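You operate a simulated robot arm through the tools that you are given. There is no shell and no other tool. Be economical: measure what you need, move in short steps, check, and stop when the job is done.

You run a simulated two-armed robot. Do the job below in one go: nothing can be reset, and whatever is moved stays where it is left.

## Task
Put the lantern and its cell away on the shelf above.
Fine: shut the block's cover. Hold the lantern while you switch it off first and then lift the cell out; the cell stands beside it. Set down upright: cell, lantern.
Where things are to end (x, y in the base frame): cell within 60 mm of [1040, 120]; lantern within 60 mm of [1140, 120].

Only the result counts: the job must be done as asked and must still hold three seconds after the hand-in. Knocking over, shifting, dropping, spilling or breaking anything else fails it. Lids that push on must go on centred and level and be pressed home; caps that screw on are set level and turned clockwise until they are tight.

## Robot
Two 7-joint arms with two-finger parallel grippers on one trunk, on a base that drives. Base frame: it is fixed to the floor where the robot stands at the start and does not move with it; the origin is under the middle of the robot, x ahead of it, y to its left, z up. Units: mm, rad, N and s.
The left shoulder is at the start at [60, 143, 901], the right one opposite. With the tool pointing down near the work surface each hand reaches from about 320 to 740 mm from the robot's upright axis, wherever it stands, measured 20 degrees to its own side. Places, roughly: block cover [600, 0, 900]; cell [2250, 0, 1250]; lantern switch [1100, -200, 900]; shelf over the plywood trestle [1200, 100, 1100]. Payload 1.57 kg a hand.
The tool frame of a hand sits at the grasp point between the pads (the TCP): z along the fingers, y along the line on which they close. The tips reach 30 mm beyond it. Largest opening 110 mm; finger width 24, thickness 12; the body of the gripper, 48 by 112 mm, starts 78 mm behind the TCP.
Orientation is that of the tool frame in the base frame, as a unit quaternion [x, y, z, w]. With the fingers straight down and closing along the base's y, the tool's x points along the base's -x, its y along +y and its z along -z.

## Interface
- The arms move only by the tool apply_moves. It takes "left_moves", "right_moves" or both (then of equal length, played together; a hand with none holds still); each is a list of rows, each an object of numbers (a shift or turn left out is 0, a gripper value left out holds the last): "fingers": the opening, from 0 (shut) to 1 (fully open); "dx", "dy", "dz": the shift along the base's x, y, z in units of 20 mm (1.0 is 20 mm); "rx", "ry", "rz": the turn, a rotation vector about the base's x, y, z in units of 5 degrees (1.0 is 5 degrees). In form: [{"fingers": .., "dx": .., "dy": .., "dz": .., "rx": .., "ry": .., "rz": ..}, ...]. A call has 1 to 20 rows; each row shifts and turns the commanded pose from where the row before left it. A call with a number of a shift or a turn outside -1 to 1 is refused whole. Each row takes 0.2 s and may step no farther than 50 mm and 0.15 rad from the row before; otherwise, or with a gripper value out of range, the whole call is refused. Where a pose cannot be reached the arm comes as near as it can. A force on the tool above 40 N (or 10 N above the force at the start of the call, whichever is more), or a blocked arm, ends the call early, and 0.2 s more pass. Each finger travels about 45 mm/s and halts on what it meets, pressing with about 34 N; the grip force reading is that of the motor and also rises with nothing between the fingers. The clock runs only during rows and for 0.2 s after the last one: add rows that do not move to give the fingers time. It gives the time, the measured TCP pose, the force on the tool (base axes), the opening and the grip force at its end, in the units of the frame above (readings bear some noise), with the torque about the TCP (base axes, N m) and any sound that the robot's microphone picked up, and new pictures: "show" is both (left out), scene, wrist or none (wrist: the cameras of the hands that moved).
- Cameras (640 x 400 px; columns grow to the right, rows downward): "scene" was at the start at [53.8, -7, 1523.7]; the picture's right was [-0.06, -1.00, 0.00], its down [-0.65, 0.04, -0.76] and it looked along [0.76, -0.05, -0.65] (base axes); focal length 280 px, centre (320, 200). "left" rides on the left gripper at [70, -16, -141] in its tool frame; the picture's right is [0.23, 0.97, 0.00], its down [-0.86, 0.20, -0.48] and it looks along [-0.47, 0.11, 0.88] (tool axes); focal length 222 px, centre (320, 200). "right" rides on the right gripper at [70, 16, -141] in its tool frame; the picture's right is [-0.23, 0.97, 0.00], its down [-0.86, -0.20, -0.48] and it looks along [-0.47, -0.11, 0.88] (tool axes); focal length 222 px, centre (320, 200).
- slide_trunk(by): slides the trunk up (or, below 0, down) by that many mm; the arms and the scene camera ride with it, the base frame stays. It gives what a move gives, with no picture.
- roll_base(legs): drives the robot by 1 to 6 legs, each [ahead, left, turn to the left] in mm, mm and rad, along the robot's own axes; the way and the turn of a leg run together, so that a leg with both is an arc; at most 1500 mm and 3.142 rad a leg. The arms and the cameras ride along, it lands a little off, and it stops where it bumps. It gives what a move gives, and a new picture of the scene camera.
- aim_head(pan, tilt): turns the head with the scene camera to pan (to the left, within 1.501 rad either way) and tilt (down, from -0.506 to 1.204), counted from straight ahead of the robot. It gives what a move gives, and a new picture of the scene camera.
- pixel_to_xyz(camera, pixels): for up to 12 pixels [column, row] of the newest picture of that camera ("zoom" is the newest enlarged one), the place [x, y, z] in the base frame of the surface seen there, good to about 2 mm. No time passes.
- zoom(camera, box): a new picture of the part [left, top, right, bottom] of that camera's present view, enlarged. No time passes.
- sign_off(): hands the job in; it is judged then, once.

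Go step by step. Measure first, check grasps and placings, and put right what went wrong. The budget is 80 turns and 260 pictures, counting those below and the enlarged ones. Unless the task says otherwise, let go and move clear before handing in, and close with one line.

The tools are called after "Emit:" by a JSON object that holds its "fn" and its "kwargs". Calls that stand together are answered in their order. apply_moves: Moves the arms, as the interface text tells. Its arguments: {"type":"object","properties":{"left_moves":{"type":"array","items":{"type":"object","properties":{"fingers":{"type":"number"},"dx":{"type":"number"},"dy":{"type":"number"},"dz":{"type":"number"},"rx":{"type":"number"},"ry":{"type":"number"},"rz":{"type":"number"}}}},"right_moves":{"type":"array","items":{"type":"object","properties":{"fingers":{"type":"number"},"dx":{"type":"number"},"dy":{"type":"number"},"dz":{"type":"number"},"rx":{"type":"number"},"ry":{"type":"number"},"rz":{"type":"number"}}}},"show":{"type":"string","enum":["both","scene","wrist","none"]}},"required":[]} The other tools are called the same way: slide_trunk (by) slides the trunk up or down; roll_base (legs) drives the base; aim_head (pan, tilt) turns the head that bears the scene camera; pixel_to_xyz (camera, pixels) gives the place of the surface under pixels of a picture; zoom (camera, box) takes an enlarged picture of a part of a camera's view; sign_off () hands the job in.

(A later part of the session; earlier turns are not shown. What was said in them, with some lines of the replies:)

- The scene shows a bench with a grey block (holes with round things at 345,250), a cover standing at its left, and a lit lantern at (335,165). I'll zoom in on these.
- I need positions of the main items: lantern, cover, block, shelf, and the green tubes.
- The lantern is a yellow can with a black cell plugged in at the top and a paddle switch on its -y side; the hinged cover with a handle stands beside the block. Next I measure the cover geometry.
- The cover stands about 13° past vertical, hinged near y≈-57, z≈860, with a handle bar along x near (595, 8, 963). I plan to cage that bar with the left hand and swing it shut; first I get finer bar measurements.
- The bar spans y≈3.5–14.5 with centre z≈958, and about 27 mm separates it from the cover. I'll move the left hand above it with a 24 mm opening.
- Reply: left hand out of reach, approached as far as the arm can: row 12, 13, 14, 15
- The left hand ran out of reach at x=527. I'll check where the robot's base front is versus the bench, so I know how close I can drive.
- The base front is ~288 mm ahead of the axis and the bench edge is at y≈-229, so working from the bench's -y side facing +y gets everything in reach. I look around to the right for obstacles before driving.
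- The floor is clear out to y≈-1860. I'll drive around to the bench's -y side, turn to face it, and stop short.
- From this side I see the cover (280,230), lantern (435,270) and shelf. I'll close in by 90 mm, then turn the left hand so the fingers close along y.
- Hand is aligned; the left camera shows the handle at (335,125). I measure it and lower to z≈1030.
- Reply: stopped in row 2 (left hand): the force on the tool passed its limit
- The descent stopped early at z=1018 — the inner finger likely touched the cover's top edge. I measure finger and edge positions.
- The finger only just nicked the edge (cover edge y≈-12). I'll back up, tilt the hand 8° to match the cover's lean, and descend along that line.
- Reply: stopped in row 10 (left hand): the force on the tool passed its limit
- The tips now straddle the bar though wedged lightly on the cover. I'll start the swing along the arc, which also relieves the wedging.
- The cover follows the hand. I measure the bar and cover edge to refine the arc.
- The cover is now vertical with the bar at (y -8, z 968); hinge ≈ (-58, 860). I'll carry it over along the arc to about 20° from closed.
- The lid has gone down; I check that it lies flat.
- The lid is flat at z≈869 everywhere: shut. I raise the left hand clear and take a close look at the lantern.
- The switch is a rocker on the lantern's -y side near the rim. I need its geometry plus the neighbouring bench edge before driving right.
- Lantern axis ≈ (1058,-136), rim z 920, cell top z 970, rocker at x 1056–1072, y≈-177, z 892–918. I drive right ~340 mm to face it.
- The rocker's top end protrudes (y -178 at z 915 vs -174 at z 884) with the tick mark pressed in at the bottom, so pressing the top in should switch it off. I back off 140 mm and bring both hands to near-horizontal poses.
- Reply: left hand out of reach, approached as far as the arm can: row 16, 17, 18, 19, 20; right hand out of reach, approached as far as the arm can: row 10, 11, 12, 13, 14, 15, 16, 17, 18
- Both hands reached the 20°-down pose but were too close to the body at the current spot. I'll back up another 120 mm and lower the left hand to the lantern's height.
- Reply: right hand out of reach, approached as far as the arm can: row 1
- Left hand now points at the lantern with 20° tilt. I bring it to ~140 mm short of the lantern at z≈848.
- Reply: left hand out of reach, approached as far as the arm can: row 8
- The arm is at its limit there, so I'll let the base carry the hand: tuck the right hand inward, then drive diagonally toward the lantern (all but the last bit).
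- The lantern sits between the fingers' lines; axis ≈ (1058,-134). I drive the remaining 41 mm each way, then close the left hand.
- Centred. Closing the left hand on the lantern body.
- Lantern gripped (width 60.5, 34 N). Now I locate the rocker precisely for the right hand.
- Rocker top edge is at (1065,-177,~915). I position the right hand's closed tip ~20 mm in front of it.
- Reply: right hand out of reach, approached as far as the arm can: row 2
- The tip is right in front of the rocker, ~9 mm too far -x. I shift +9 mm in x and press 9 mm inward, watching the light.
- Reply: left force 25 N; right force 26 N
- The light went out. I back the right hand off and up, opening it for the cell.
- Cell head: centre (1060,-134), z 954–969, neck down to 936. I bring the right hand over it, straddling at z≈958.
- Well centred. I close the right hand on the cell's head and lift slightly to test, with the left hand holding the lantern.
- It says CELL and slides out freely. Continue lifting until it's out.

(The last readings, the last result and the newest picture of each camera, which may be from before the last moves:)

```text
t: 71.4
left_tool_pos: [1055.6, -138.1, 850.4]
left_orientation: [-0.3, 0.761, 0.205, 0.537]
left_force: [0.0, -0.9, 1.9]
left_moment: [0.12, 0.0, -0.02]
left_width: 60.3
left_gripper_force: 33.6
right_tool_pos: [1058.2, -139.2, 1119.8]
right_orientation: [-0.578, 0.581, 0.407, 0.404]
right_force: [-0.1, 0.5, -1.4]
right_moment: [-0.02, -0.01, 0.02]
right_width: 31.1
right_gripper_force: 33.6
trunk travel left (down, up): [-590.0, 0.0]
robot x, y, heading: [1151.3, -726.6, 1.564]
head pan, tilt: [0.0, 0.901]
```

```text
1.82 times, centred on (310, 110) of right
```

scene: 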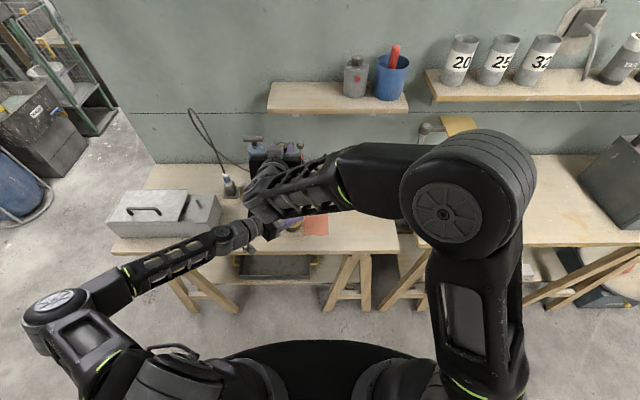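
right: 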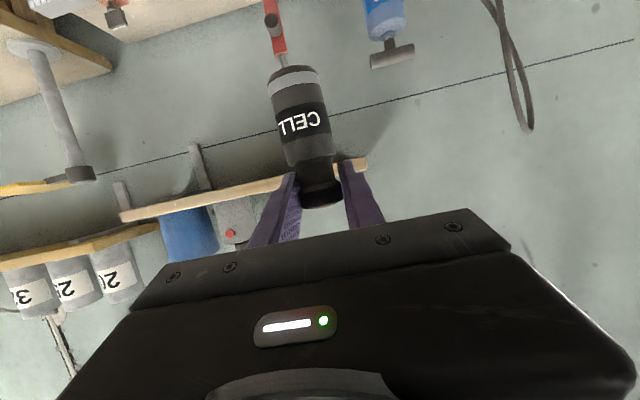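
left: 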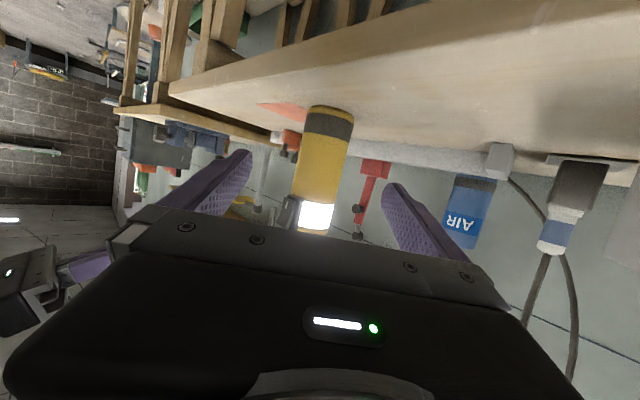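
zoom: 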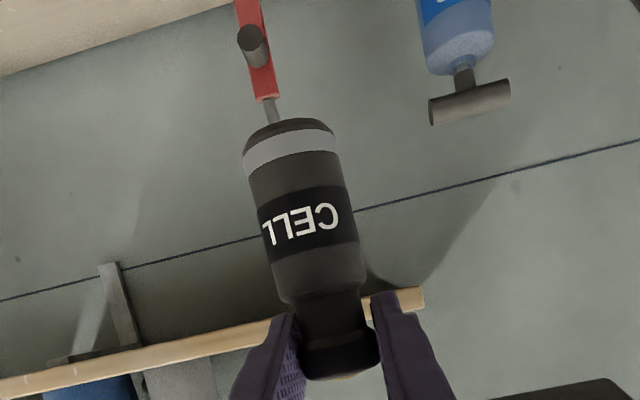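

The cell is out (label side visible, bottom clear of the rim). The lantern stands on the bench, so I open the left hand and retreat along its pointing direction with the base.

Emit:
{"fn": "pixel_to_xyz", "kwargs": {"camera": "zoom", "pixels": [[290, 127], [292, 140], [300, 170], [310, 270], [340, 350]]}}

Emit:
{"fn": "apply_moves", "kwargs": {"left_moves": [{"fingers": 0.6}, {"fingers": 0.8}, {"fingers": 1}, {"fingers": 1}, {"fingers": 1}], "show": "wrist"}}

Emit:
{"fn": "roll_base", "kwargs": {"legs": [[-99, 108, 0]]}}

Emit:
{"fn": "zoom", "kwargs": {"camera": "scene", "box": [260, 100, 400, 250]}}

```text
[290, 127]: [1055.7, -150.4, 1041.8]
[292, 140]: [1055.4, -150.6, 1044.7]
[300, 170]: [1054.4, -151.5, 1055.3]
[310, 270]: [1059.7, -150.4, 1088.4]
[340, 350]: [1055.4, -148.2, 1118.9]
```

```text
t: 72.6
left_tool_pos: [1055.4, -137.0, 851.0]
left_orientation: [-0.299, 0.761, 0.205, 0.538]
left_force: [-1.3, -0.1, 0.3]
left_moment: [-0.04, -0.03, -0.02]
left_width: 110.0
left_gripper_force: 0.1
right_tool_pos: [1059.3, -140.3, 1119.6]
right_orientation: [-0.578, 0.581, 0.406, 0.404]
right_force: [0.3, -0.3, -1.0]
right_moment: [-0.01, -0.01, -0.01]
right_width: 31.3
right_gripper_force: 33.3
trunk travel left (down, up): [-590.0, 0.0]
robot x, y, heading: [1153.0, -726.4, 1.571]
head pan, tilt: [0.0, 0.901]
```

left: 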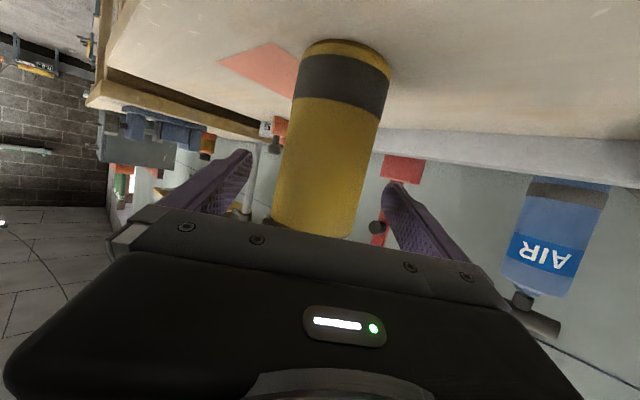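

```text
t: 74.0
left_tool_pos: [946.8, -237.0, 850.6]
left_orientation: [-0.3, 0.761, 0.205, 0.538]
left_force: [-0.5, -0.3, 0.4]
left_moment: [0.0, 0.05, -0.03]
left_width: 109.9
left_gripper_force: 0.0
right_tool_pos: [948.6, -238.3, 1119.9]
right_orientation: [-0.578, 0.58, 0.407, 0.404]
right_force: [-0.5, 0.6, -1.5]
right_moment: [0.02, -0.01, -0.02]
right_width: 31.2
right_gripper_force: 34.5
trunk travel left (down, up): [-590.0, 0.0]
robot x, y, heading: [1042.4, -824.4, 1.561]
head pan, tilt: [0.0, 0.901]
```

scene: 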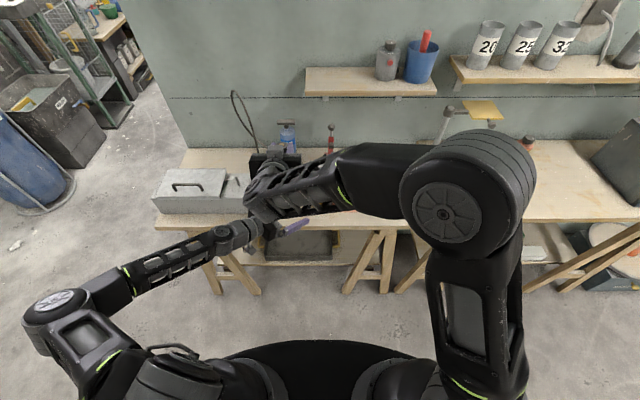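

```text
2.67 times, centred on (330, 175) of scene
```

zoom: 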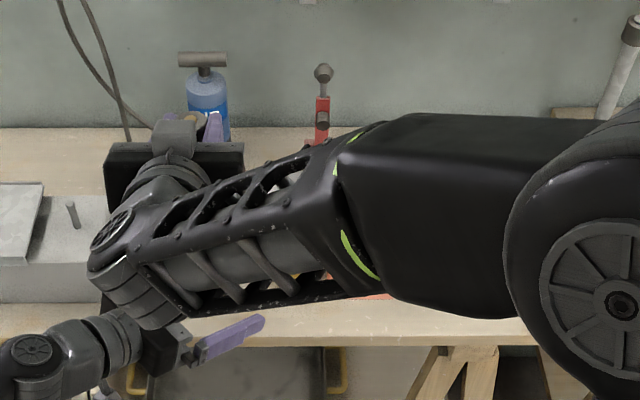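

Cell bottom is 79 mm below the TCP, so it needs TCP z≈1200 on the shelf. I raise both hands, shift the right one +x and turn the left one to point straight +y out of the way.

Emit:
{"fn": "apply_moves", "kwargs": {"right_moves": [{"dz": 0.58, "dx": 0.3}, {"dz": 0.58, "dx": 0.3}, {"dz": 0.58, "dx": 0.5}, {"dz": 0.58, "dx": 0.5}, {"dz": 0.58, "dx": 0.5}, {"dz": 0.58, "dx": 0.5}, {"dz": 0.58, "dx": 0.5}, {"dz": 0.58, "dx": 0.5}, {"dz": 0.58, "dx": 0.5}, {"dz": 0.58, "dx": 0.5}, {}], "left_moves": [{"dy": -0.5, "dx": -0.5}, {"dz": 0.5, "dx": -0.5, "dy": -0.5, "rz": 0.95}, {"dz": 1, "dx": -0.5, "dy": -0.5, "rz": 0.95}, {"dz": 1, "dx": -0.5, "dy": -0.5, "rz": 0.95}, {"dz": 1, "dx": -0.5, "dy": -0.5, "rz": 0.95}, {"dz": 1, "dx": -0.5, "dy": -0.5, "rz": 0.95}, {"dz": 1, "dx": -0.5, "dy": -0.5, "rz": 0.95}, {"dz": 1, "dx": -0.5, "rz": 0.95}, {"dz": 1, "dx": -0.5, "rz": 0.95}, {"dz": 1, "rz": 0.95}, {"dz": 1, "rz": 0.95}]}}

```text
t: 76.3
left_tool_pos: [855.1, -280.7, 1034.3]
left_orientation: [0.581, -0.576, -0.404, -0.409]
left_force: [0.2, 0.6, 0.6]
left_moment: [0.02, -0.03, 0.02]
left_width: 110.1
left_gripper_force: 0.0
left hand out of reach, approached as far as the arm can: row 8, 9, 10, 11
right_tool_pos: [1042.0, -237.5, 1236.7]
right_orientation: [-0.578, 0.581, 0.406, 0.403]
right_force: [0.4, -0.1, -0.3]
right_moment: [0.02, -0.02, 0.01]
right_width: 31.4
right_gripper_force: 33.9
trunk travel left (down, up): [-590.0, 0.0]
robot x, y, heading: [1044.4, -821.0, 1.562]
head pan, tilt: [0.0, 0.901]
```

scene: 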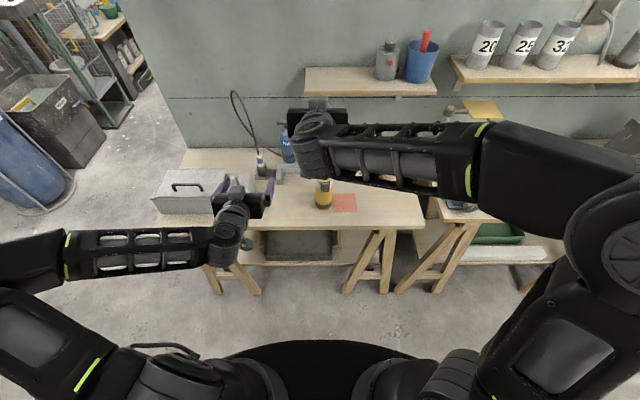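
right: 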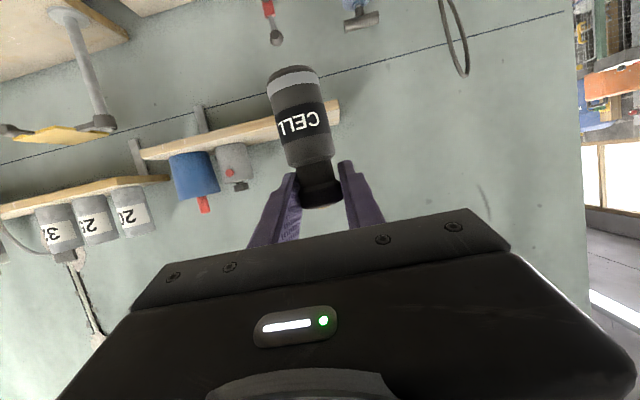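
left: 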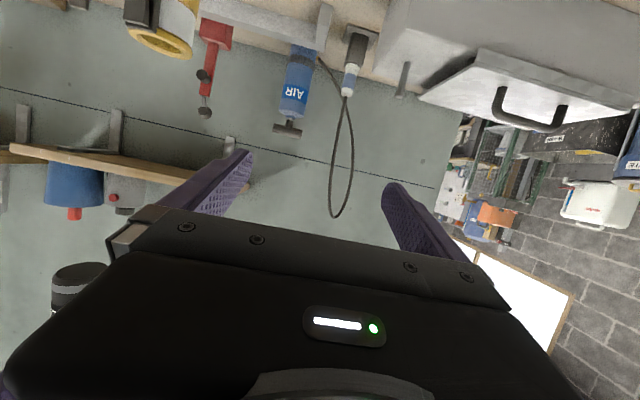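

Emit:
{"fn": "pixel_to_xyz", "kwargs": {"camera": "scene", "pixels": [[233, 95], [237, 91], [244, 105], [250, 130], [287, 127], [330, 128], [232, 110]]}}

Emit:
{"fn": "zoom", "kwargs": {"camera": "scene", "box": [215, 80, 345, 200]}}

```text
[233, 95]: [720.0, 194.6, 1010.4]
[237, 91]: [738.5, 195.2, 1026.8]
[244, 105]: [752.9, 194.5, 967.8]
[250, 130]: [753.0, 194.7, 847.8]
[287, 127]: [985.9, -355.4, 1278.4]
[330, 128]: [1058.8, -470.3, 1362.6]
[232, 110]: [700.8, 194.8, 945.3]
```

```text
3.33 times, centred on (280, 140) of scene
```

zoom: 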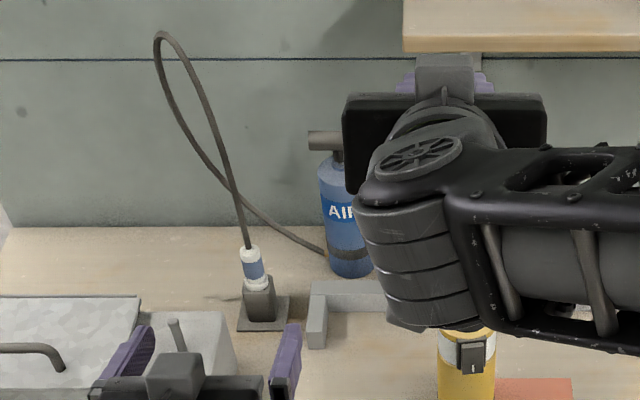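

The air hose arcs in the region the left hand would enter, so I raise the left hand well above it first.

Emit:
{"fn": "apply_moves", "kwargs": {"left_moves": [{"dz": 1, "dy": 0.5, "fingers": 0.3}, {"dz": 1, "dx": -0.5}, {"dz": 1, "dx": -0.5}, {"dz": 1, "dx": -0.5}, {"dz": 1, "dx": -0.5}, {"dz": 1}, {"dz": 1}, {}], "show": "none"}}

```text
t: 78.2
left_tool_pos: [814.7, -269.0, 1173.4]
left_orientation: [0.581, -0.576, -0.404, -0.408]
left_force: [0.2, 0.6, 0.7]
left_moment: [0.0, 0.03, 0.0]
left_width: 32.7
left_gripper_force: 0.2
right_tool_pos: [1041.1, -237.4, 1237.2]
right_orientation: [-0.578, 0.582, 0.406, 0.403]
right_force: [-0.2, -0.3, -0.9]
right_moment: [0.01, 0.03, 0.0]
right_width: 31.0
right_gripper_force: 33.8
trunk travel left (down, up): [-590.0, 0.0]
robot x, y, heading: [1047.2, -824.7, 1.563]
head pan, tilt: [0.0, 0.901]
```

Left is at z 1173. Now drive ahead 285 mm; the cell rides at bottom z≈1158, over the shelf.

Emit:
{"fn": "roll_base", "kwargs": {"legs": [[285, 0, 0]]}}

Emit:
{"fn": "zoom", "kwargs": {"camera": "right", "box": [0, 0, 640, 400]}}

```text
t: 80.1
left_tool_pos: [817.4, 15.6, 1174.1]
left_orientation: [0.58, -0.577, -0.403, -0.409]
left_force: [0.1, -0.5, 1.3]
left_moment: [-0.02, 0.01, -0.03]
left_width: 33.1
left_gripper_force: 0.0
right_tool_pos: [1045.5, 45.9, 1236.8]
right_orientation: [-0.578, 0.583, 0.405, 0.404]
right_force: [0.5, 0.5, -0.5]
right_moment: [-0.01, 0.04, -0.01]
right_width: 31.0
right_gripper_force: 34.0
trunk travel left (down, up): [-590.0, 0.0]
robot x, y, heading: [1041.9, -536.9, 1.559]
head pan, tilt: [0.0, 0.901]
```

scene: 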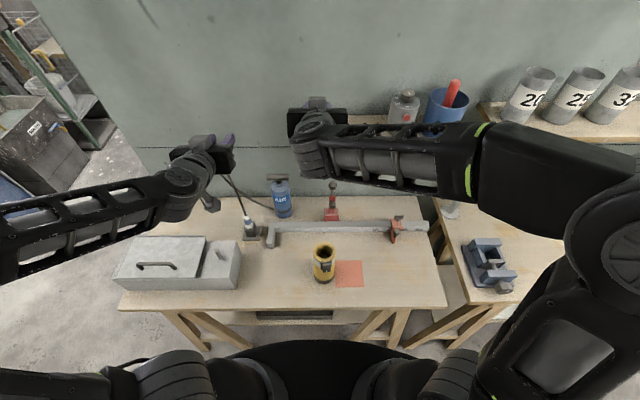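

```text
1.00 times, centred on (320, 200) of right
```

zoom: 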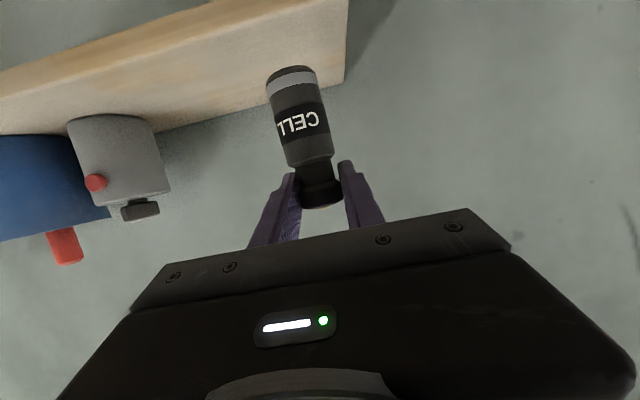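

The cell hovers over the shelf. I move it +62 mm in y, then lower gently until contact.

Emit:
{"fn": "apply_moves", "kwargs": {"right_moves": [{"dy": 0.8, "dx": -0.1}, {"dy": 0.8, "dx": -0.1}, {"dy": 0.8}, {"dy": 0.8}, {}, {"dz": -0.4}, {"dz": -0.4}, {"dz": -0.4}, {"dz": -0.2}, {}]}}

Emit:
{"fn": "zoom", "kwargs": {"camera": "right", "box": [200, 0, 440, 240]}}

```text
t: 82.3
left_tool_pos: [816.9, 13.8, 1173.9]
left_orientation: [0.581, -0.577, -0.404, -0.409]
left_force: [0.0, -0.4, -0.8]
left_moment: [-0.02, 0.0, -0.02]
left_width: 32.9
left_gripper_force: 0.1
right_tool_pos: [1041.7, 110.0, 1209.6]
right_orientation: [-0.578, 0.582, 0.405, 0.404]
right_force: [-0.5, -0.5, -0.8]
right_moment: [0.01, 0.0, -0.01]
right_width: 31.1
right_gripper_force: 33.9
trunk travel left (down, up): [-590.0, 0.0]
robot x, y, heading: [1043.6, -541.6, 1.565]
head pan, tilt: [0.0, 0.901]
```

scene: 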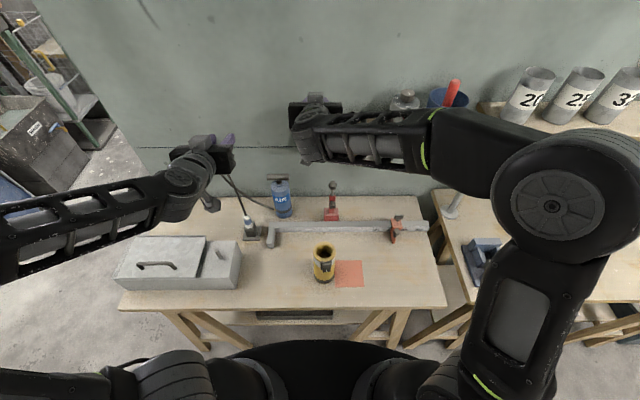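
right: 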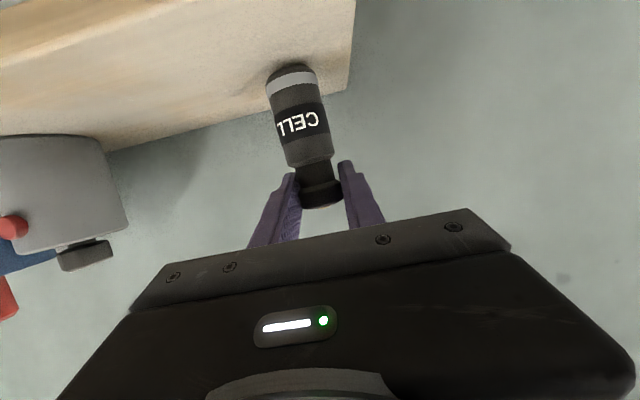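

```text
1.67 times, centred on (320, 120) of right
```

zoom: 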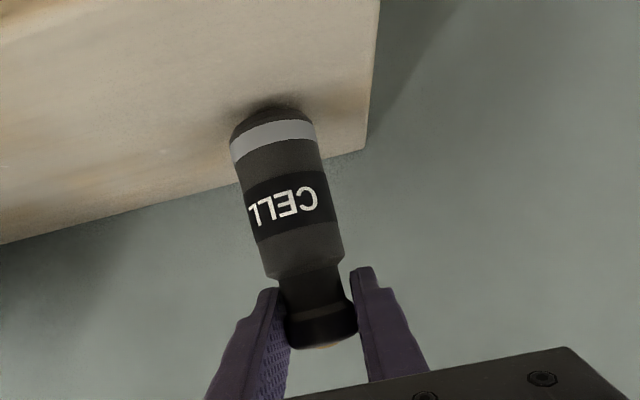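

Emit:
{"fn": "apply_moves", "kwargs": {"right_moves": [{"dz": -0.15}, {"dz": -0.1}, {"dz": -0.1}, {}], "show": "none"}}

```text
t: 83.3
left_tool_pos: [817.9, 14.4, 1173.8]
left_orientation: [0.579, -0.577, -0.403, -0.41]
left_force: [0.8, -0.1, 0.4]
left_moment: [0.0, -0.01, 0.0]
left_width: 32.8
left_gripper_force: 0.1
right_tool_pos: [1040.3, 109.9, 1202.8]
right_orientation: [-0.577, 0.582, 0.406, 0.404]
right_force: [-1.1, -0.2, 7.2]
right_moment: [0.1, 0.11, -0.01]
right_width: 31.2
right_gripper_force: 34.5
trunk travel left (down, up): [-590.0, 0.0]
robot x, y, heading: [1047.2, -542.5, 1.565]
head pan, tilt: [0.0, 0.901]
```

Contact (7 N up). I release the cell and withdraw back along the fingers.

Emit:
{"fn": "apply_moves", "kwargs": {"right_moves": [{"fingers": 0.35}, {"fingers": 0.5}, {"fingers": 0.6}, {"fingers": 0.6}, {"dy": -0.8, "dz": 0.3}, {"dy": -0.8, "dz": 0.3}, {"dy": -0.8, "dz": 0.3}, {"dy": -0.8, "dz": 0.3}, {"dy": -0.8, "dz": 0.3}, {"dy": -0.8, "dz": 0.3}, {"dy": -0.8, "dz": 0.3}, {"dy": -0.8, "dz": 0.3}, {}]}}

Emit:
{"fn": "pixel_to_xyz", "kwargs": {"camera": "right", "pixels": [[310, 100], [310, 130], [310, 150], [310, 170]]}}

```text
t: 86.1
left_tool_pos: [818.0, 15.7, 1173.8]
left_orientation: [0.58, -0.578, -0.403, -0.41]
left_force: [-0.5, -1.1, -0.6]
left_moment: [-0.01, 0.01, 0.01]
left_width: 32.9
left_gripper_force: 0.0
right_tool_pos: [1040.7, -18.7, 1250.4]
right_orientation: [-0.578, 0.582, 0.406, 0.403]
right_force: [0.1, -0.4, 0.8]
right_moment: [0.04, 0.0, 0.01]
right_width: 66.1
right_gripper_force: 0.1
trunk travel left (down, up): [-590.0, 0.0]
robot x, y, heading: [1044.7, -542.7, 1.563]
head pan, tilt: [0.0, 0.901]
```

scene: 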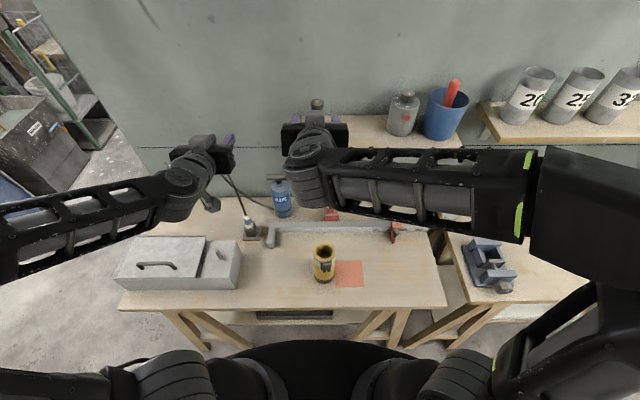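
right: 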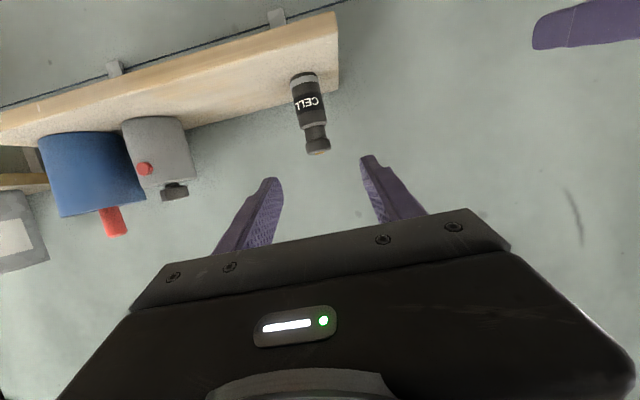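

```text
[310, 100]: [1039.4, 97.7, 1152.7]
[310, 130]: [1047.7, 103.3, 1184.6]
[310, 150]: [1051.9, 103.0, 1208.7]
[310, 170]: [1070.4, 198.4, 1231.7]
```

The cell stands upright at about (1043,114). Now I back away and prepare the right hand for the lantern: drive back, lower the hand to z≈850 with fingers open, and tuck the left hand aside.

Emit:
{"fn": "roll_base", "kwargs": {"legs": [[-290, 0, 0]]}}

Emit:
{"fn": "apply_moves", "kwargs": {"right_moves": [{"dz": -1, "fingers": 1}, {"dz": -1}, {"dz": -1}, {"dz": -1}, {"dz": -1}, {"dz": -1}, {"dz": -1}, {"dz": -1}, {"dz": -1}, {"dz": -1}, {"dz": -1}, {"dz": -1}, {"dz": -1}, {"dz": -1}, {"dz": -1}, {"dz": -1}, {"dz": -1}, {"dz": -1}, {"dz": -1}, {"dz": -1}], "left_moves": [{"dx": -1}, {"dx": -1}, {"dx": -1}, {"dx": -1}, {}, {}, {}, {}, {}, {}, {}, {}, {}, {}, {}, {}, {}, {}, {}, {}]}}

Emit:
{"fn": "zoom", "kwargs": {"camera": "scene", "box": [260, 40, 420, 240]}}

```text
t: 88.1
left_tool_pos: [814.9, -279.4, 1174.5]
left_orientation: [0.58, -0.576, -0.405, -0.409]
left_force: [0.2, -0.5, -0.1]
left_moment: [0.01, 0.0, -0.01]
left_width: 32.9
left_gripper_force: 0.2
right_tool_pos: [1037.2, -310.0, 1249.8]
right_orientation: [-0.578, 0.581, 0.406, 0.404]
right_force: [-0.1, -0.8, -0.2]
right_moment: [-0.03, 0.02, 0.03]
right_width: 66.2
right_gripper_force: 0.1
trunk travel left (down, up): [-590.0, 0.0]
robot x, y, heading: [1047.3, -830.8, 1.565]
head pan, tilt: [0.0, 0.901]
```

scene: 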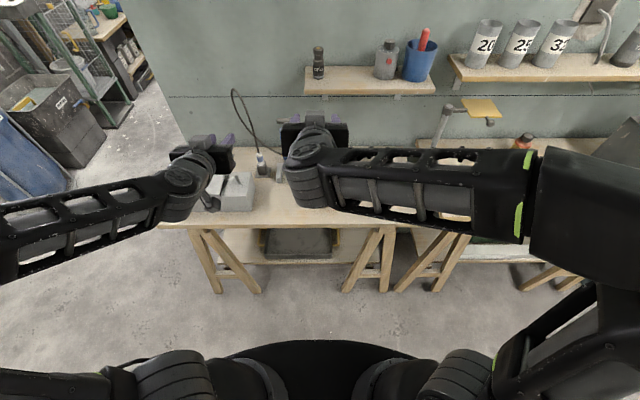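

```text
t: 92.3
left_tool_pos: [734.3, -278.1, 1174.7]
left_orientation: [0.58, -0.577, -0.403, -0.409]
left_force: [1.0, 0.3, 0.5]
left_moment: [0.01, 0.02, 0.0]
left_width: 33.1
left_gripper_force: 0.0
right_tool_pos: [1038.2, -310.0, 848.8]
right_orientation: [-0.578, 0.581, 0.406, 0.404]
right_force: [0.3, 0.5, 0.8]
right_moment: [-0.02, 0.01, 0.0]
right_width: 109.9
right_gripper_force: 0.1
trunk travel left (down, up): [-590.0, 0.0]
robot x, y, heading: [1042.7, -833.9, 1.561]
head pan, tilt: [0.0, 0.901]
```

scene: 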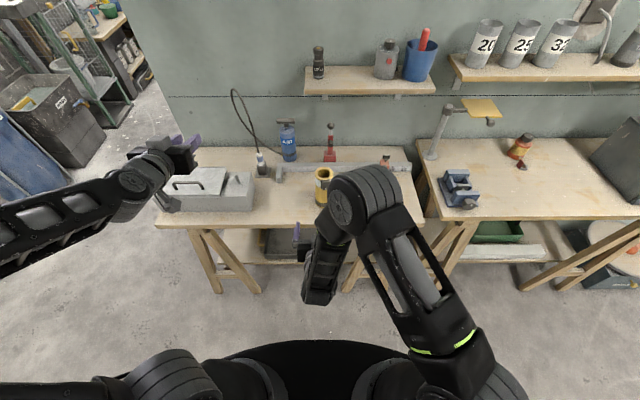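
right: 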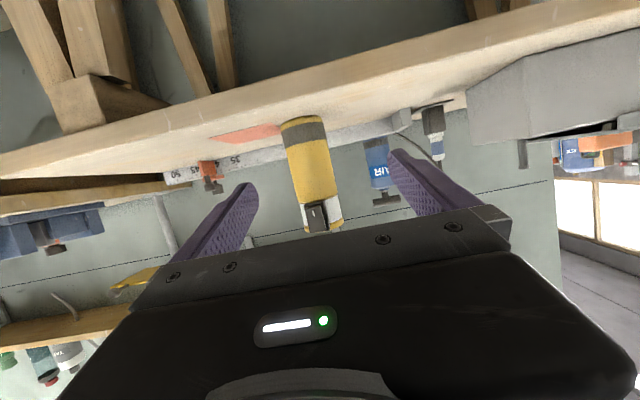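
left: 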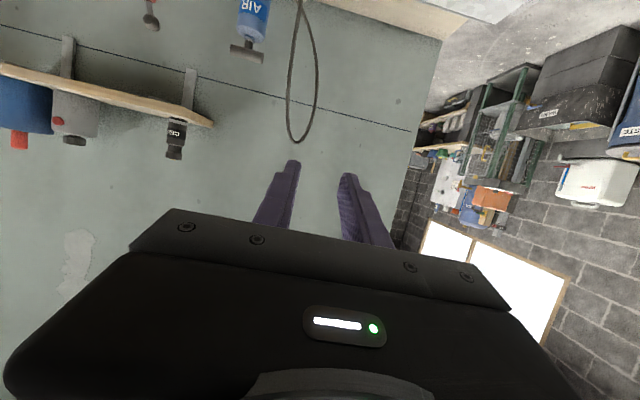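

```text
2.00 times, centred on (340, 140) of scene
```

zoom: 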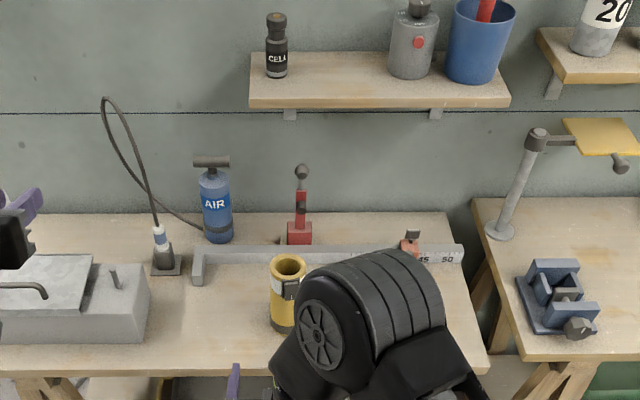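

The cell stands on the shelf and the lantern is dark and empty. I measure the lantern for the right-hand approach.

Emit:
{"fn": "pixel_to_xyz", "kwargs": {"camera": "right", "pixels": [[297, 170], [305, 170], [313, 170], [321, 170], [329, 168], [313, 200], [318, 215], [305, 130]]}}

Emit:
{"fn": "pixel_to_xyz", "kwargs": {"camera": "scene", "pixels": [[318, 172], [329, 172], [323, 168], [323, 175], [323, 190]]}}

```text
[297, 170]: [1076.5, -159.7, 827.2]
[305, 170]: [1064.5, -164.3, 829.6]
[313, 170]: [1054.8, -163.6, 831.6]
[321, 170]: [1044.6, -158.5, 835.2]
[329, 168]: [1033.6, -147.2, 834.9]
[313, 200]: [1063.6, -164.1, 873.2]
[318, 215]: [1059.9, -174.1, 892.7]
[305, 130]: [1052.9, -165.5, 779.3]
```

```text
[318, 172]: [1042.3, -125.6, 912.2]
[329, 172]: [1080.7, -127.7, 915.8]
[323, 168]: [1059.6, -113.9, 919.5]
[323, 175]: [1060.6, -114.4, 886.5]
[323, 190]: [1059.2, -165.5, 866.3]
```

Axis (1060,-135). I drive [115 ahead, 22 right] and then extend the arm 60 mm to straddle the lantern.

Emit:
{"fn": "roll_base", "kwargs": {"legs": [[113, -22, 0]]}}

Emit:
{"fn": "apply_moves", "kwargs": {"right_moves": [{"dy": 0.5}, {"dy": 0.5}, {"dy": 0.5}, {"dy": 0.5}, {"dy": 0.5}, {"dy": 0.4}, {}], "show": "wrist"}}

```text
t: 93.5
left_tool_pos: [757.6, -162.9, 1174.0]
left_orientation: [0.58, -0.576, -0.404, -0.409]
left_force: [0.2, 1.3, 0.5]
left_moment: [0.01, 0.0, 0.02]
left_width: 32.8
left_gripper_force: 0.1
right_tool_pos: [1061.1, -195.9, 849.0]
right_orientation: [-0.578, 0.581, 0.407, 0.403]
right_force: [0.9, 0.5, -0.2]
right_moment: [0.03, 0.0, 0.04]
right_width: 110.1
right_gripper_force: 0.0
trunk travel left (down, up): [-590.0, 0.0]
robot x, y, heading: [1066.7, -720.8, 1.561]
head pan, tilt: [0.0, 0.901]
```

scene: 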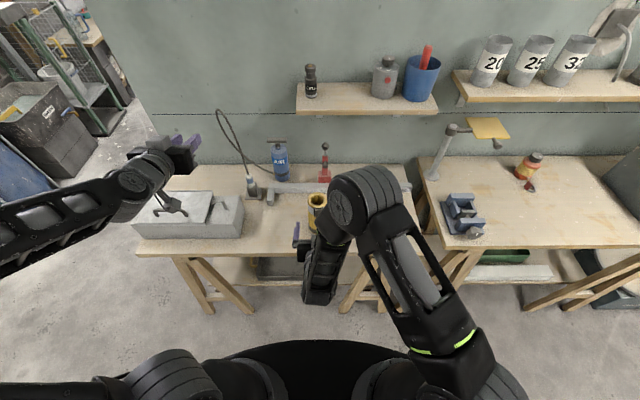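

```text
t: 95.2
left_tool_pos: [757.2, -165.3, 1174.7]
left_orientation: [0.581, -0.577, -0.404, -0.409]
left_force: [0.1, 0.1, 0.0]
left_moment: [0.0, -0.03, -0.03]
left_width: 33.0
left_gripper_force: 0.0
right_tool_pos: [1060.6, -138.3, 850.1]
right_orientation: [-0.578, 0.582, 0.406, 0.404]
right_force: [0.1, -0.4, 0.3]
right_moment: [-0.02, 0.02, 0.02]
right_width: 110.1
right_gripper_force: 0.0
trunk travel left (down, up): [-590.0, 0.0]
robot x, y, heading: [1066.3, -720.0, 1.566]
head pan, tilt: [0.0, 0.901]
```

right: 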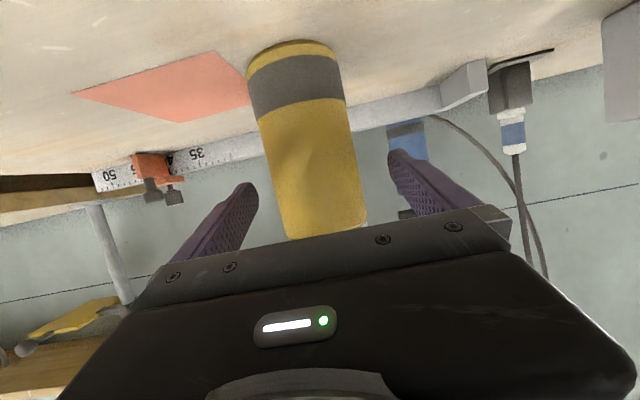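

Centred; close and lift a little.

Emit:
{"fn": "apply_moves", "kwargs": {"right_moves": [{"fingers": 0.7}, {"fingers": 0.55}, {"fingers": 0.4}, {"fingers": 0.3}, {"fingers": 0.3}, {"fingers": 0.3}, {"fingers": 0.3}, {"dz": 0.5}, {"dz": 0.8}, {"dz": 0.8}, {}], "show": "wrist"}}

```text
t: 97.5
left_tool_pos: [756.5, -164.5, 1173.8]
left_orientation: [0.581, -0.577, -0.404, -0.409]
left_force: [0.7, 0.3, 0.5]
left_moment: [0.0, -0.03, -0.03]
left_width: 33.0
left_gripper_force: 0.0
right_tool_pos: [1061.8, -139.8, 891.5]
right_orientation: [-0.579, 0.582, 0.406, 0.402]
right_force: [-0.4, -0.5, -2.1]
right_moment: [0.0, 0.01, 0.01]
right_width: 61.3
right_gripper_force: 33.7
trunk travel left (down, up): [-590.0, 0.0]
robot x, y, heading: [1065.5, -717.6, 1.565]
head pan, tilt: [0.0, 0.901]
```

right: 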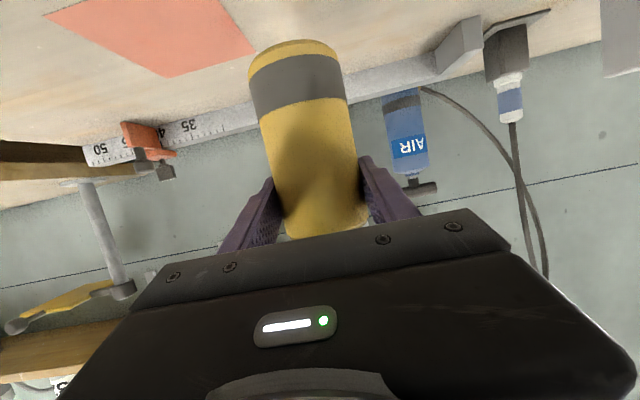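

Lantern is lifted cleanly. Raise to z≈1245.

Emit:
{"fn": "apply_moves", "kwargs": {"right_moves": [{"dz": 0.9}, {"dz": 0.9}, {"dz": 0.9}, {"dz": 0.9}, {"dz": 0.9}, {"dz": 0.9}, {"dz": 0.9}, {"dz": 0.9}, {"dz": 0.9}, {"dz": 0.9}, {"dz": 0.9}, {"dz": 0.9}, {"dz": 0.9}, {"dz": 0.9}, {"dz": 0.9}, {"dz": 0.9}, {"dz": 0.9}, {"dz": 0.9}, {"dz": 0.9}, {"dz": 0.6}]}}

```text
t: 101.8
left_tool_pos: [758.3, -164.5, 1173.5]
left_orientation: [0.581, -0.577, -0.404, -0.408]
left_force: [0.7, -0.2, 0.1]
left_moment: [0.01, 0.02, 0.03]
left_width: 33.1
left_gripper_force: 0.1
right_tool_pos: [1061.2, -138.8, 1245.3]
right_orientation: [-0.578, 0.582, 0.406, 0.403]
right_force: [-0.4, -0.3, -1.6]
right_moment: [0.03, 0.02, 0.04]
right_width: 60.8
right_gripper_force: 33.9
trunk travel left (down, up): [-590.0, 0.0]
robot x, y, heading: [1064.6, -718.5, 1.562]
head pan, tilt: [0.0, 0.901]
```

scene: 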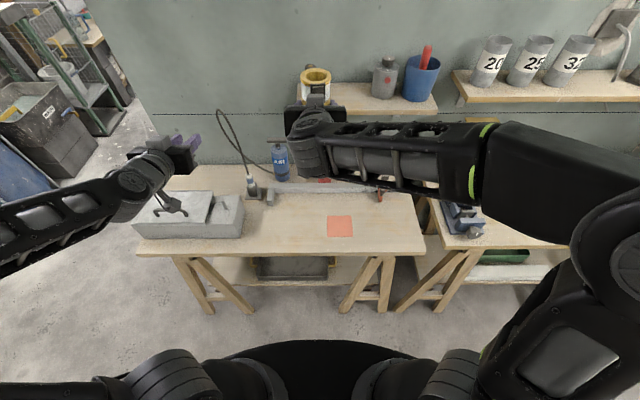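
right: 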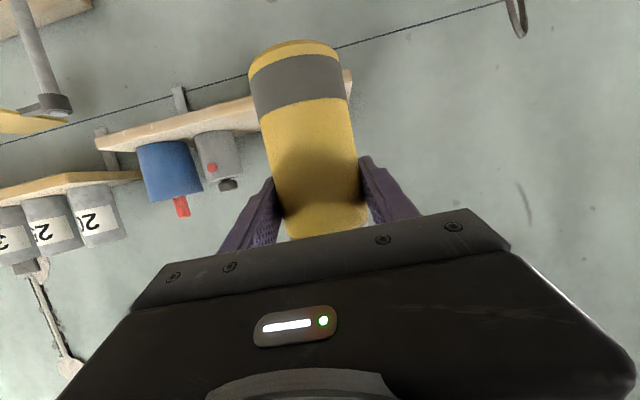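

Held with bottom at z≈1155. Drive right 74 mm then ahead 178 mm toward the shelf.

Emit:
{"fn": "roll_base", "kwargs": {"legs": [[0, -74, 0], [178, 0, 0]]}}

Emit:
{"fn": "zoom", "kwargs": {"camera": "scene", "box": [240, 60, 420, 180]}}

Emit:
{"fn": "zoom", "kwargs": {"camera": "right", "box": [0, 0, 640, 400]}}

```text
t: 103.9
left_tool_pos: [831.3, 11.7, 1174.1]
left_orientation: [0.58, -0.577, -0.403, -0.409]
left_force: [0.0, 0.2, -0.8]
left_moment: [-0.03, -0.04, 0.01]
left_width: 33.1
left_gripper_force: 0.1
right_tool_pos: [1136.6, 38.9, 1245.1]
right_orientation: [-0.578, 0.582, 0.405, 0.403]
right_force: [0.9, 0.5, -2.7]
right_moment: [-0.02, 0.01, 0.01]
right_width: 60.8
right_gripper_force: 34.1
trunk travel left (down, up): [-590.0, 0.0]
robot x, y, heading: [1139.6, -542.5, 1.564]
head pan, tilt: [0.0, 0.901]
```

scene: 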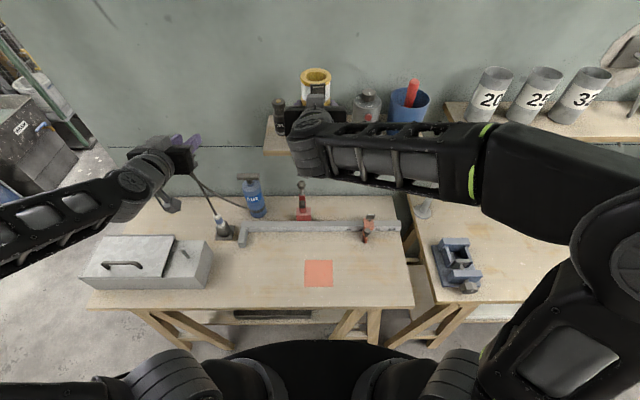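

```text
3.33 times, centred on (330, 120) of scene
```

zoom: 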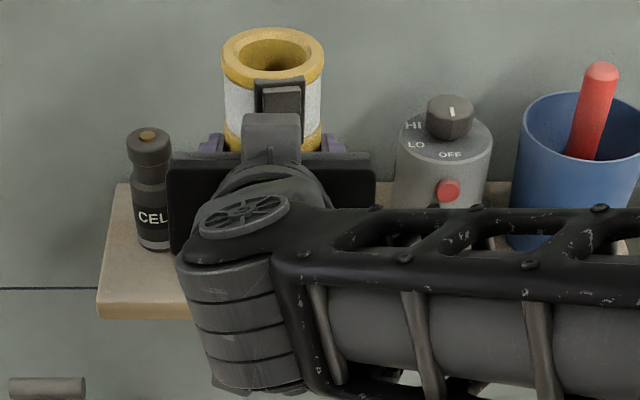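

```text
1.00 times, centred on (320, 200) of right
```

zoom: 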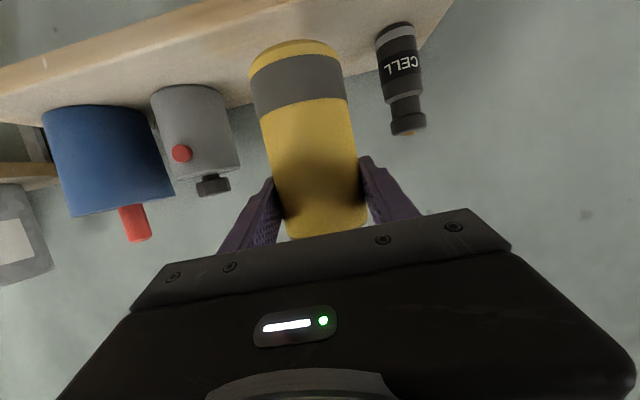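

Clearances to cell and canister are fine. I extend 72 mm and lower toward contact.

Emit:
{"fn": "apply_moves", "kwargs": {"right_moves": [{"dy": 0.7}, {"dy": 0.7}, {"dy": 0.7}, {"dy": 0.7}, {"dy": 0.8}, {}, {"dz": -0.5}, {"dz": -0.5}, {"dz": -0.3}, {}], "show": "wrist"}}

Emit:
{"fn": "apply_moves", "kwargs": {"right_moves": [{"dz": -0.12}, {"dz": -0.1}, {}], "show": "none"}}

```text
t: 106.1
left_tool_pos: [833.3, 11.4, 1175.0]
left_orientation: [0.58, -0.577, -0.403, -0.409]
left_force: [0.4, -0.4, 0.1]
left_moment: [-0.02, -0.02, -0.02]
left_width: 33.0
left_gripper_force: 0.0
right_tool_pos: [1136.9, 108.6, 1220.1]
right_orientation: [-0.578, 0.582, 0.406, 0.404]
right_force: [-0.8, 0.1, -3.8]
right_moment: [0.01, 0.0, 0.01]
right_width: 60.6
right_gripper_force: 34.8
trunk travel left (down, up): [-590.0, 0.0]
robot x, y, heading: [1143.6, -545.5, 1.566]
head pan, tilt: [0.0, 0.901]
```

right: 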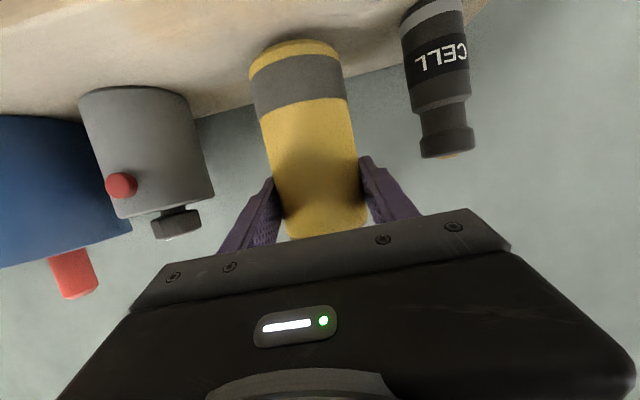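

```text
t: 106.9
left_tool_pos: [832.8, 11.2, 1173.8]
left_orientation: [0.58, -0.578, -0.403, -0.409]
left_force: [-0.4, -0.2, -0.5]
left_moment: [-0.01, -0.01, -0.02]
left_width: 33.0
left_gripper_force: 0.0
right_tool_pos: [1137.8, 110.5, 1214.4]
right_orientation: [-0.578, 0.582, 0.405, 0.403]
right_force: [-0.3, 0.7, -3.2]
right_moment: [-0.01, 0.01, -0.02]
right_width: 60.9
right_gripper_force: 33.6
trunk travel left (down, up): [-590.0, 0.0]
robot x, y, heading: [1141.3, -543.3, 1.561]
head pan, tilt: [0.0, 0.901]
```

Emit:
{"fn": "apply_moves", "kwargs": {"right_moves": [{"dz": -0.1}, {"dz": -0.1}, {}], "show": "none"}}

```text
t: 107.7
left_tool_pos: [833.7, 12.0, 1174.0]
left_orientation: [0.581, -0.577, -0.403, -0.409]
left_force: [0.4, 0.5, 0.3]
left_moment: [0.01, 0.03, -0.02]
left_width: 32.6
left_gripper_force: 0.0
right_tool_pos: [1136.8, 109.8, 1209.6]
right_orientation: [-0.578, 0.582, 0.405, 0.404]
right_force: [1.3, -0.3, -2.8]
right_moment: [-0.01, -0.01, 0.0]
right_width: 60.8
right_gripper_force: 34.4
trunk travel left (down, up): [-590.0, 0.0]
robot x, y, heading: [1143.0, -542.2, 1.56]
head pan, tilt: [0.0, 0.901]
```

No contact yet (−2.8 N, still the lantern's weight); I lower a little more.

Emit:
{"fn": "apply_moves", "kwargs": {"right_moves": [{"dz": -0.08}, {"dz": -0.08}, {}], "show": "wrist"}}

```text
t: 108.5
left_tool_pos: [832.9, 10.9, 1175.1]
left_orientation: [0.582, -0.576, -0.404, -0.408]
left_force: [-0.5, 0.0, -0.1]
left_moment: [0.0, -0.01, -0.02]
left_width: 33.0
left_gripper_force: 0.1
right_tool_pos: [1137.1, 110.2, 1210.4]
right_orientation: [-0.577, 0.58, 0.408, 0.405]
right_force: [-1.0, 3.1, 10.9]
right_moment: [0.19, -0.29, 0.07]
right_width: 60.6
right_gripper_force: 34.3
trunk travel left (down, up): [-590.0, 0.0]
robot x, y, heading: [1140.7, -540.9, 1.565]
head pan, tilt: [0.0, 0.901]
```

right: 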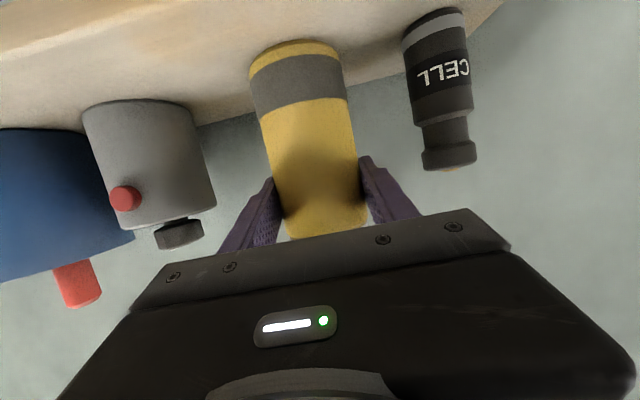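

Contact (10.9 N up). I release to a ~79 mm opening and withdraw backwards.

Emit:
{"fn": "apply_moves", "kwargs": {"right_moves": [{"fingers": 0.6}, {"fingers": 0.65}, {"fingers": 0.72}, {"fingers": 0.72}, {"dy": -0.7, "dz": 0.25}, {"dy": -0.8, "dz": 0.3}, {"dy": -0.8, "dz": 0.3}, {"dy": -0.8, "dz": 0.3}, {"dy": -0.8, "dz": 0.3}, {"dy": -0.8, "dz": 0.3}, {"dy": -0.8, "dz": 0.3}, {"dy": -0.8, "dz": 0.3}, {"dy": -0.8, "dz": 0.3}, {}]}}

Emit:
{"fn": "roll_base", "kwargs": {"legs": [[-250, 0, 0]]}}

Emit:
{"fn": "zoom", "kwargs": {"camera": "scene", "box": [240, 40, 440, 180]}}

```text
t: 111.5
left_tool_pos: [831.8, 12.0, 1173.6]
left_orientation: [0.581, -0.577, -0.403, -0.408]
left_force: [0.2, 0.2, -0.6]
left_moment: [0.03, -0.02, 0.0]
left_width: 32.8
left_gripper_force: 0.0
right_tool_pos: [1137.5, -32.4, 1259.5]
right_orientation: [-0.578, 0.582, 0.406, 0.403]
right_force: [0.4, 0.2, 0.9]
right_moment: [0.01, 0.02, 0.01]
right_width: 79.2
right_gripper_force: 0.1
trunk travel left (down, up): [-590.0, 0.0]
robot x, y, heading: [1141.4, -538.4, 1.562]
head pan, tilt: [0.0, 0.901]
```

scene: 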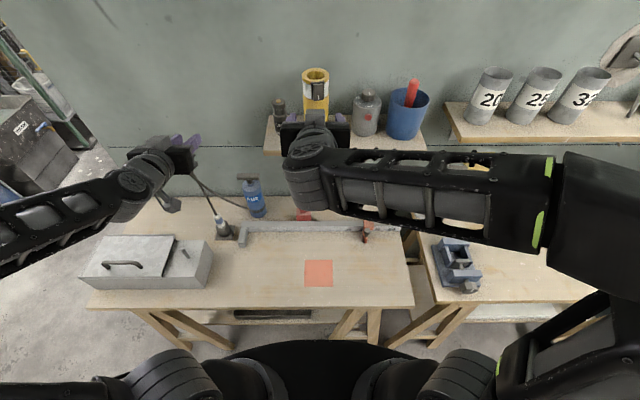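
right: 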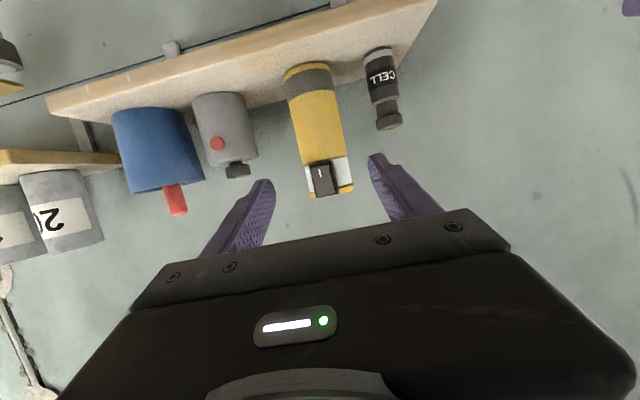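

```text
t: 113.3
left_tool_pos: [830.9, -239.7, 1175.1]
left_orientation: [0.58, -0.577, -0.404, -0.409]
left_force: [1.2, 0.3, 0.9]
left_moment: [0.0, 0.01, -0.02]
left_width: 33.0
left_gripper_force: 0.0
right_tool_pos: [1135.2, -283.4, 1261.0]
right_orientation: [-0.577, 0.582, 0.405, 0.404]
right_force: [0.3, -0.5, 0.2]
right_moment: [0.04, -0.02, -0.01]
right_width: 79.1
right_gripper_force: 0.1
trunk travel left (down, up): [-590.0, 0.0]
robot x, y, heading: [1140.3, -790.9, 1.56]
head pan, tilt: [0.0, 0.901]
```

scene: 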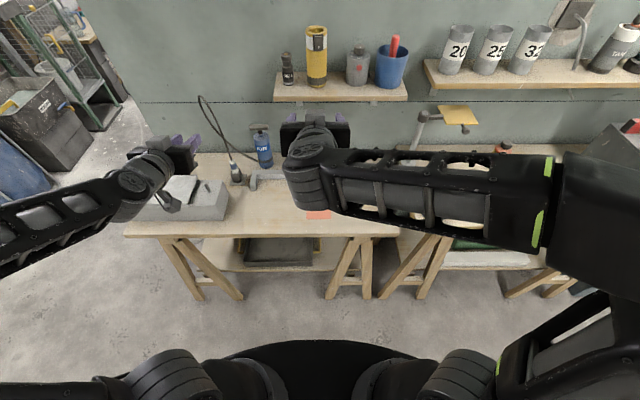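

```text
2.86 times, centred on (340, 110) of scene
```

zoom: 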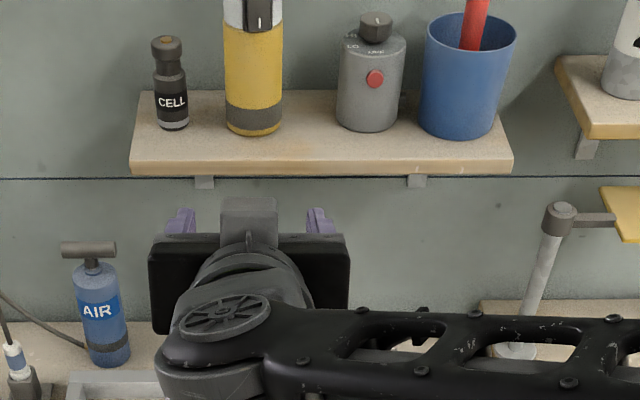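

Cell and lantern stand upright on the shelf at about (1043,114) and (1137,112), the light is off, the cover lies flat and both hands are clear. Handing in.

Emit:
{"fn": "sign_off", "kwargs": {}}

```text
The job is handed in.
```

The job is handed in: the block's cover is shut, and the lantern was switched off while held. The cell, lifted out while I held the lantern, now stands upright on the shelf at about (1043, 114), with the lantern beside it at about (1137, 112), both within 60 mm of target.
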